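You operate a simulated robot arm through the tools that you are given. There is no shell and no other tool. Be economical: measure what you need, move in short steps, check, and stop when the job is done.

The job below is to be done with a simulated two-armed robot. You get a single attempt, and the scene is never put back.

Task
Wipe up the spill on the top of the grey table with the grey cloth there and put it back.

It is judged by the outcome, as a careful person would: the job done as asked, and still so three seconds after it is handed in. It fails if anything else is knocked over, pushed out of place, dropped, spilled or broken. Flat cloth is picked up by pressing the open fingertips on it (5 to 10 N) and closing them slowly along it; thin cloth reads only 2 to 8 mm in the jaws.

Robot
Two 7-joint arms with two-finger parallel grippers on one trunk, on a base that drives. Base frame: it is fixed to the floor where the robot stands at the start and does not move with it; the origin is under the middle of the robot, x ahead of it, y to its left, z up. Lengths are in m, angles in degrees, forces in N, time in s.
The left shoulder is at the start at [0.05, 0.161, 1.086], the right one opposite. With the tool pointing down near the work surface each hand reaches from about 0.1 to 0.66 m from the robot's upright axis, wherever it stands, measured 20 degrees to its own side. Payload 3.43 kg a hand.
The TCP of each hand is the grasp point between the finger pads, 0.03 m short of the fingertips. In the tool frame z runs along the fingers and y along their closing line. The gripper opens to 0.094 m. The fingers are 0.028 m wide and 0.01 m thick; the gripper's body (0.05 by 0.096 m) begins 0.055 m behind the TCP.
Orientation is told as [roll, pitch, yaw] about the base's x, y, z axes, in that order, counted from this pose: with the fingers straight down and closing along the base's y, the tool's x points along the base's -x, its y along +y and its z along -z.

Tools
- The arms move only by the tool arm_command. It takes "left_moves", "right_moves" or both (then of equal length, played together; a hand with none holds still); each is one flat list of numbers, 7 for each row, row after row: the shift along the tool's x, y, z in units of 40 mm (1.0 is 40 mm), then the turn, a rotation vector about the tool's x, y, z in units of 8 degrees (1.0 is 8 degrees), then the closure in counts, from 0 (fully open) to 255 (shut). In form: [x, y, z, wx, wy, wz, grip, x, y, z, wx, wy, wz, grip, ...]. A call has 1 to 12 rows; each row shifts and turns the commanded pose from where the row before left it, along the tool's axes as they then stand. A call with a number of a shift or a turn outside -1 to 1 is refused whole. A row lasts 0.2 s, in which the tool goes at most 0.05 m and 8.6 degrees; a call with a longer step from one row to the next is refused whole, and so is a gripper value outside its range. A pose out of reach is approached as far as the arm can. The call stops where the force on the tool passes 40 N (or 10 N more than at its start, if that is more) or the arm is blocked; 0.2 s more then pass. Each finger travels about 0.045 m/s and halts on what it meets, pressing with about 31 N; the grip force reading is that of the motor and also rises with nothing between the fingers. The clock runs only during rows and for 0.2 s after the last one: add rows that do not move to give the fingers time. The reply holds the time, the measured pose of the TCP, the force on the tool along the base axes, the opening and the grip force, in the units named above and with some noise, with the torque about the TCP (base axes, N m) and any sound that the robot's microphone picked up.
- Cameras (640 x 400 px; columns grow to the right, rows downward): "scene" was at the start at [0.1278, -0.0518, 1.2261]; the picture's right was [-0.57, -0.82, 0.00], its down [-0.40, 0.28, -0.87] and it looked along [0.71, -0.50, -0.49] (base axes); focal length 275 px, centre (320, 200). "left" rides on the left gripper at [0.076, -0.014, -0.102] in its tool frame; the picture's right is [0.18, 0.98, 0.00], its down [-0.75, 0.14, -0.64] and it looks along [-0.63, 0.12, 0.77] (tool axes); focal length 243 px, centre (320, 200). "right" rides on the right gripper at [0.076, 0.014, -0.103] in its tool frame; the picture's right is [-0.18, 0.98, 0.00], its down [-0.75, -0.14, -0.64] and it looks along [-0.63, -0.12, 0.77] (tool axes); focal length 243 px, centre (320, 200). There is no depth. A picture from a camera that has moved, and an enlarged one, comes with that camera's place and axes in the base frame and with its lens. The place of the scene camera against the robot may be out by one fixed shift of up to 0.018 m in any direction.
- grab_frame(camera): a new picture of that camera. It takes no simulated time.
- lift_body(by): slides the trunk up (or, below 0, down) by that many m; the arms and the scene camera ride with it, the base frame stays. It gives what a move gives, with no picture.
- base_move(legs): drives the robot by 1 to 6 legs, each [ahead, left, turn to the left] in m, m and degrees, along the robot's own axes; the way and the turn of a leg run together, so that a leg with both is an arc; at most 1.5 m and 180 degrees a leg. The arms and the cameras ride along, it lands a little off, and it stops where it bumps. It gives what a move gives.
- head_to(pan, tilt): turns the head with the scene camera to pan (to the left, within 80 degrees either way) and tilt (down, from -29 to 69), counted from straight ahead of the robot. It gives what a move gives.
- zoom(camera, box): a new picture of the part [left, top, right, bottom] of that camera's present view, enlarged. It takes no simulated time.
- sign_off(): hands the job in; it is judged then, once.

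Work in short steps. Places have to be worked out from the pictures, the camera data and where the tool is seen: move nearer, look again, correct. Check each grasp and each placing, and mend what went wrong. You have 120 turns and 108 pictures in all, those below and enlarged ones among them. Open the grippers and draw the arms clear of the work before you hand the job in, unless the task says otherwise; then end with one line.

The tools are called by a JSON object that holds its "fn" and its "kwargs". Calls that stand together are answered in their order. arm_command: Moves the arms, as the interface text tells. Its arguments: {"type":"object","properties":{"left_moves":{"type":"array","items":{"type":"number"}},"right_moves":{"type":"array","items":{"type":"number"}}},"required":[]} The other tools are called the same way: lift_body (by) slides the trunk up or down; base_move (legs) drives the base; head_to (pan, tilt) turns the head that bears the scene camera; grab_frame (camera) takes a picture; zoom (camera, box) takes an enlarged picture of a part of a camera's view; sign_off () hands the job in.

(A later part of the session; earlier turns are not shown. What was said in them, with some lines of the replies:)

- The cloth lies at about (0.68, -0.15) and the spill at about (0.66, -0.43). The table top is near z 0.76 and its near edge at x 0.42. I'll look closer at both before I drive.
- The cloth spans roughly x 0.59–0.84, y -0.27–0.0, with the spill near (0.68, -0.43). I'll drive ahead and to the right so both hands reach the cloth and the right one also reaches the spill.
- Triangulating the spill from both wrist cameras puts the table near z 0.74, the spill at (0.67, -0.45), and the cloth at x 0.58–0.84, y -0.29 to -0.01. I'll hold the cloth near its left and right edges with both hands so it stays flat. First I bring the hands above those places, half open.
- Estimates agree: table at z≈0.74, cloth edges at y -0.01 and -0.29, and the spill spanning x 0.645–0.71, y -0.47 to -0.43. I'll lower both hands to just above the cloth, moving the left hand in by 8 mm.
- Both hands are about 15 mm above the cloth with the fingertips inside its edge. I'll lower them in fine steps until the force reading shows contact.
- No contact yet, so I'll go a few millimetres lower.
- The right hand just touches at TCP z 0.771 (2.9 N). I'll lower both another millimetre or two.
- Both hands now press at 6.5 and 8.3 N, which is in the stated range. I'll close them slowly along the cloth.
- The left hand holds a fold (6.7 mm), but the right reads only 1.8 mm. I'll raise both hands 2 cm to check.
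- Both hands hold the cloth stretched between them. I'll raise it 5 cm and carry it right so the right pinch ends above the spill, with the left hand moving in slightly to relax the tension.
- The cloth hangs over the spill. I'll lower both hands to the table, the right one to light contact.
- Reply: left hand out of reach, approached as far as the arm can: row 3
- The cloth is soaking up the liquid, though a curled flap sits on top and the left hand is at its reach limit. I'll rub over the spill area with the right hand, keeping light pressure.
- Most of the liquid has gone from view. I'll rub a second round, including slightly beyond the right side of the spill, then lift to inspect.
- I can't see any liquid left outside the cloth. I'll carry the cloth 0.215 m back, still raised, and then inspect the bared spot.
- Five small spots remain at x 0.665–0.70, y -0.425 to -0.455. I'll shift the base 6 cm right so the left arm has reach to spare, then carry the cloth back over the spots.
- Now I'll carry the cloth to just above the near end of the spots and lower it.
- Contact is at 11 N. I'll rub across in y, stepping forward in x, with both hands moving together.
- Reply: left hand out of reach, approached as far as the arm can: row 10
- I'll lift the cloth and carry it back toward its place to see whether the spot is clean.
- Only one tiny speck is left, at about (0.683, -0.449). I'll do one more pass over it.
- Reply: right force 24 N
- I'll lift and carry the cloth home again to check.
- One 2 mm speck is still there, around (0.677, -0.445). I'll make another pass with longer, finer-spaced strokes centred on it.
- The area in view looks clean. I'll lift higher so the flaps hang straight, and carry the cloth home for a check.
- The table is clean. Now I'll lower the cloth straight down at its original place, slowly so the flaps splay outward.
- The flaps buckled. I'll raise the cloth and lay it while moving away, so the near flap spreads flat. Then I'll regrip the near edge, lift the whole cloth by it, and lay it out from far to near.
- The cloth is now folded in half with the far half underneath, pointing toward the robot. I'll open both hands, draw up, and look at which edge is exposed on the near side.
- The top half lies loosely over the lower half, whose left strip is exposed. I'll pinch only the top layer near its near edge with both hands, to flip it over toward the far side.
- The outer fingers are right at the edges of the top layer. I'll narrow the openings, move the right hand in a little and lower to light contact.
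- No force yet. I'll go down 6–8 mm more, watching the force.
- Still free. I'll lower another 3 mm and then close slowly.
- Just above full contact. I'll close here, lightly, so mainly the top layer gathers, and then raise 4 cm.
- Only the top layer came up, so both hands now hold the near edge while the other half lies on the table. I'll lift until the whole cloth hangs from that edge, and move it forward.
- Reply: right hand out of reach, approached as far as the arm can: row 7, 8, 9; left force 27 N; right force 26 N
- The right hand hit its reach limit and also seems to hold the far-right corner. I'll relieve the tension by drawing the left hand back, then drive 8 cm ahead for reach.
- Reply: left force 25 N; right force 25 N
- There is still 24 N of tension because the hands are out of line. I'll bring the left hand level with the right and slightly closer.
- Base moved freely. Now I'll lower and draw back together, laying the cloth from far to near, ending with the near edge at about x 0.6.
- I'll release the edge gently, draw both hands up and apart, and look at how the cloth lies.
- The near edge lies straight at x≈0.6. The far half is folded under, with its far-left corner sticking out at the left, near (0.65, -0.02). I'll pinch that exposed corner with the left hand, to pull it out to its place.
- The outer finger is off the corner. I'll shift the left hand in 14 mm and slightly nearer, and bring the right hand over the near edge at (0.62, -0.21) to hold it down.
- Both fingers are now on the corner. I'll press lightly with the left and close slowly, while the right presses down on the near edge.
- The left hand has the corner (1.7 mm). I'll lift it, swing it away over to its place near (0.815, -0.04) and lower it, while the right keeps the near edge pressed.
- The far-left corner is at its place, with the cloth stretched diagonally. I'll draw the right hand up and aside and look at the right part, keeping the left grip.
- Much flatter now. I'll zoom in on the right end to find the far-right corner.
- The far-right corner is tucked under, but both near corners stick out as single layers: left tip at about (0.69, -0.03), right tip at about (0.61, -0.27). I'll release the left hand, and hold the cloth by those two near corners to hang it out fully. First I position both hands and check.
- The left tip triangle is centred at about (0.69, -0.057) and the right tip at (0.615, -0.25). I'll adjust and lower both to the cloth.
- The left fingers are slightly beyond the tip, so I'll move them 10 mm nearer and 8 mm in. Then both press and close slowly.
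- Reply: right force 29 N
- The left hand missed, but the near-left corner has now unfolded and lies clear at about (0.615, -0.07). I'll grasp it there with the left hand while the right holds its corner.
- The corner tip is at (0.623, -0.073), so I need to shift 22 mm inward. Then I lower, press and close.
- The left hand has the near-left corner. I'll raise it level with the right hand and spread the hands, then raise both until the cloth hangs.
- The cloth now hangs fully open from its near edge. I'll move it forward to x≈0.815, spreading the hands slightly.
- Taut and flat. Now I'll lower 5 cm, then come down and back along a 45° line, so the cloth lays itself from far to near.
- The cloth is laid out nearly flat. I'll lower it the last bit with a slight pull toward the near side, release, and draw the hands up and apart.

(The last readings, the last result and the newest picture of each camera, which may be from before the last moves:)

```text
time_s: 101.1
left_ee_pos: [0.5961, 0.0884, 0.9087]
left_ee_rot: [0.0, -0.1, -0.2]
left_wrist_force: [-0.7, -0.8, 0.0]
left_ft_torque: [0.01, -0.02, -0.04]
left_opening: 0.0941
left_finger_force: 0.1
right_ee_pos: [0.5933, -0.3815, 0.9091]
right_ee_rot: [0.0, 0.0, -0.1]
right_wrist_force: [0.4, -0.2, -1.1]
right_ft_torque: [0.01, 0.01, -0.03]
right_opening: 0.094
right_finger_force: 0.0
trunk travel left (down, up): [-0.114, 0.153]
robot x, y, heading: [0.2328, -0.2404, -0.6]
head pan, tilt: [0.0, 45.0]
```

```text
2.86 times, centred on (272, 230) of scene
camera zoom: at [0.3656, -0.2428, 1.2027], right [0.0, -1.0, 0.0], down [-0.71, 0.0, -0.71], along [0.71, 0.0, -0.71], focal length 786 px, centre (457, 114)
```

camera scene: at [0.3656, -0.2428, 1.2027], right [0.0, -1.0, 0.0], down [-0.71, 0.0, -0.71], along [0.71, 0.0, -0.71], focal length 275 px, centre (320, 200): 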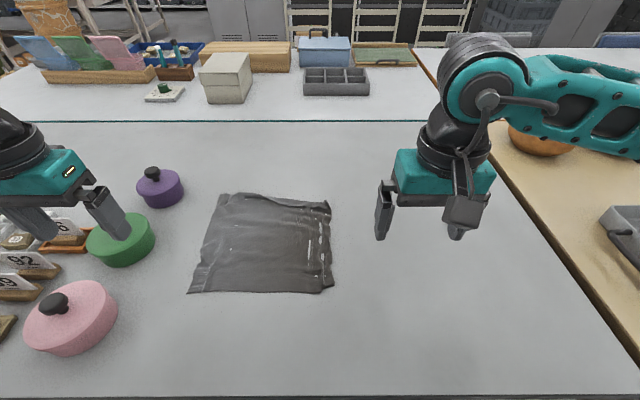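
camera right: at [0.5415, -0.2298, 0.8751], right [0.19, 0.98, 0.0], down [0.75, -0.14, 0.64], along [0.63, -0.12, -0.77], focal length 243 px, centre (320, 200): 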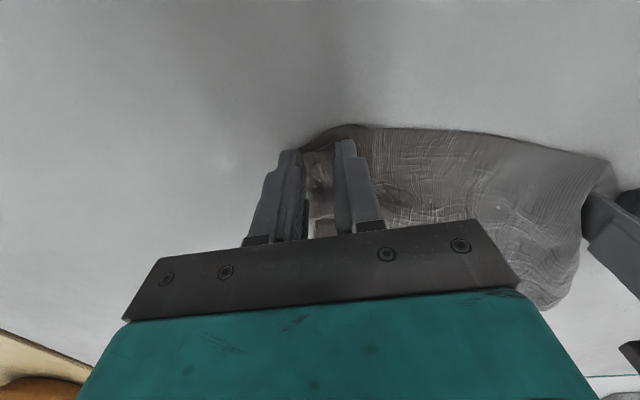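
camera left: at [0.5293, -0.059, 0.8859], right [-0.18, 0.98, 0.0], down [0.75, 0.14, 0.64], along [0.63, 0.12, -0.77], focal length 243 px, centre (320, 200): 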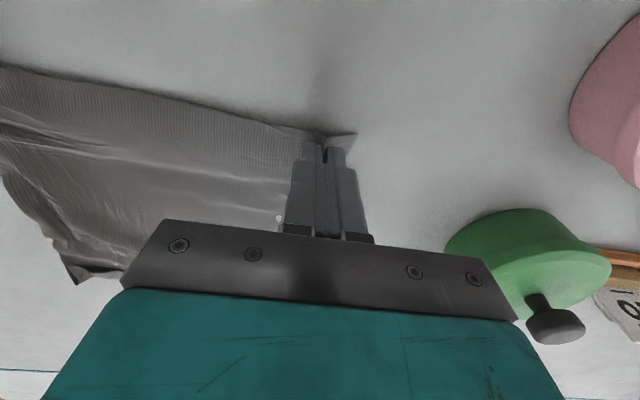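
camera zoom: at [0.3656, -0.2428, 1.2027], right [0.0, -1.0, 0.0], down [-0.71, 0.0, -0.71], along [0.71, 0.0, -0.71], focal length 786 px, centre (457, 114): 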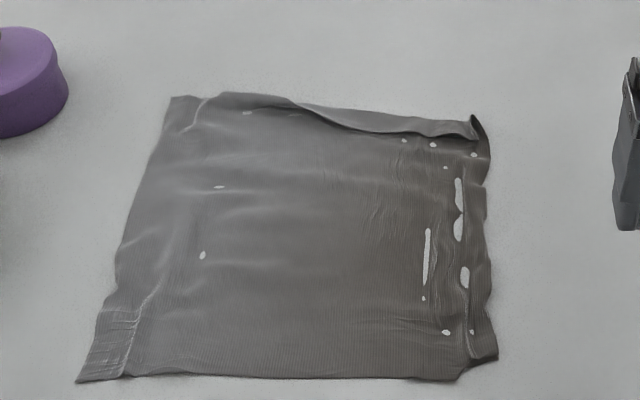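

The cloth is back in place and nearly flat, within 2–3 cm of its original outline. I'll draw both arms up and back, then check the spill spot and the whole table once more.

{"fn": "arm_command", "kwargs": {"left_moves": [0, 0, -1, 0, 0, 0, 0, 0, 0, -1, 0, 0, 0, 0, 0.8, 0, -0.5, 0, 0, 0, 0, 0.8, 0, 0, 0, 0, 0, 0, 0.8, 0, 0, 0, 0, 0, 0], "right_moves": [0, 0, -1, 0, 0, 0, 0, 0, 0, -1, 0, 0, 0, 0, 0.8, -0.3, -0.5, 0, 0, 0, 0, 0.9, -0.3, 0, 0, 0, 0, 0, 0.9, -0.3, 0, 0, 0, 0, 0]}}

{"fn": "base_move", "kwargs": {"legs": [[-0.12, 0, 0]]}}

{"fn": "grab_frame", "kwargs": {"camera": "scene"}}

{"fn": "zoom", "kwargs": {"camera": "scene", "box": [190, 130, 480, 300]}}

```text
time_s: 102.3
left_ee_pos: [0.4985, 0.0928, 1.0083]
left_ee_rot: [0.0, 0.0, -0.2]
left_wrist_force: [-0.1, 0.4, 1.1]
left_ft_torque: [-0.02, 0.01, 0.0]
left_opening: 0.0942
left_finger_force: 0.1
right_ee_pos: [0.4934, -0.4211, 1.0125]
right_ee_rot: [-0.2, 0.1, -0.3]
right_wrist_force: [0.2, 0.1, 0.1]
right_ft_torque: [-0.02, -0.02, 0.01]
right_opening: 0.094
right_finger_force: 0.0
trunk travel left (down, up): [-0.114, 0.153]
robot x, y, heading: [0.2287, -0.2405, -0.2]
head pan, tilt: [0.0, 45.0]
```

```text
time_s: 103.5
left_ee_pos: [0.3794, 0.0921, 1.0088]
left_ee_rot: [0.0, 0.0, 0.1]
left_wrist_force: [-0.4, 0.8, -0.1]
left_ft_torque: [-0.01, -0.01, 0.0]
left_opening: 0.094
left_finger_force: 0.0
right_ee_pos: [0.3744, -0.4176, 1.0117]
right_ee_rot: [0.0, -0.1, -0.1]
right_wrist_force: [-0.2, -0.3, -0.7]
right_ft_torque: [0.0, -0.01, -0.01]
right_opening: 0.0936
right_finger_force: 0.1
trunk travel left (down, up): [-0.114, 0.153]
robot x, y, heading: [0.1117, -0.244, 0.2]
head pan, tilt: [0.0, 45.0]
```

```text
25 pictures are left
camera scene: at [0.2472, -0.2418, 1.2027], right [0.0, -1.0, 0.0], down [-0.71, 0.0, -0.71], along [0.71, 0.0, -0.71], focal length 275 px, centre (320, 200)
```

scene: 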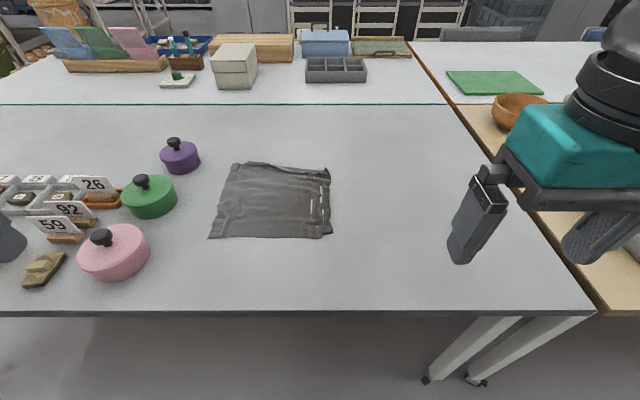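

```text
2.21 times, centred on (335, 215) of scene
camera zoom: at [0.2472, -0.2418, 1.2027], right [0.0, -1.0, 0.0], down [-0.71, 0.0, -0.71], along [0.71, 0.0, -0.71], focal length 607 px, centre (287, 167)
```

zoom: 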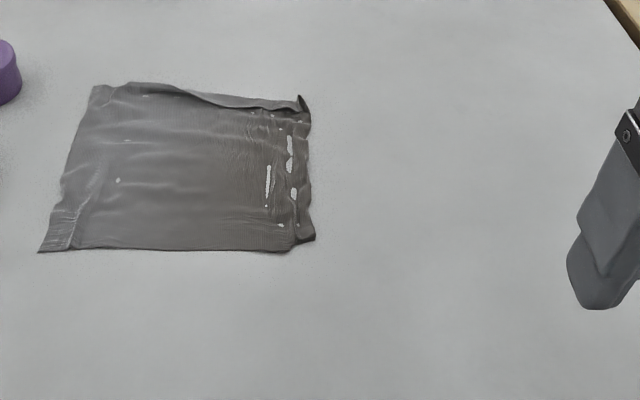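

The spill spot is clean, the cloth is back, nothing else has moved, and both grippers are open and clear of the table. I'm handing in.

{"fn": "sign_off", "kwargs": {}}

```text
The job is handed in.
```

The spill is wiped up, with none visible in the last picture. The cloth is back within 2–4 cm of where it lay, nearly flat, with its far edge slightly folded.
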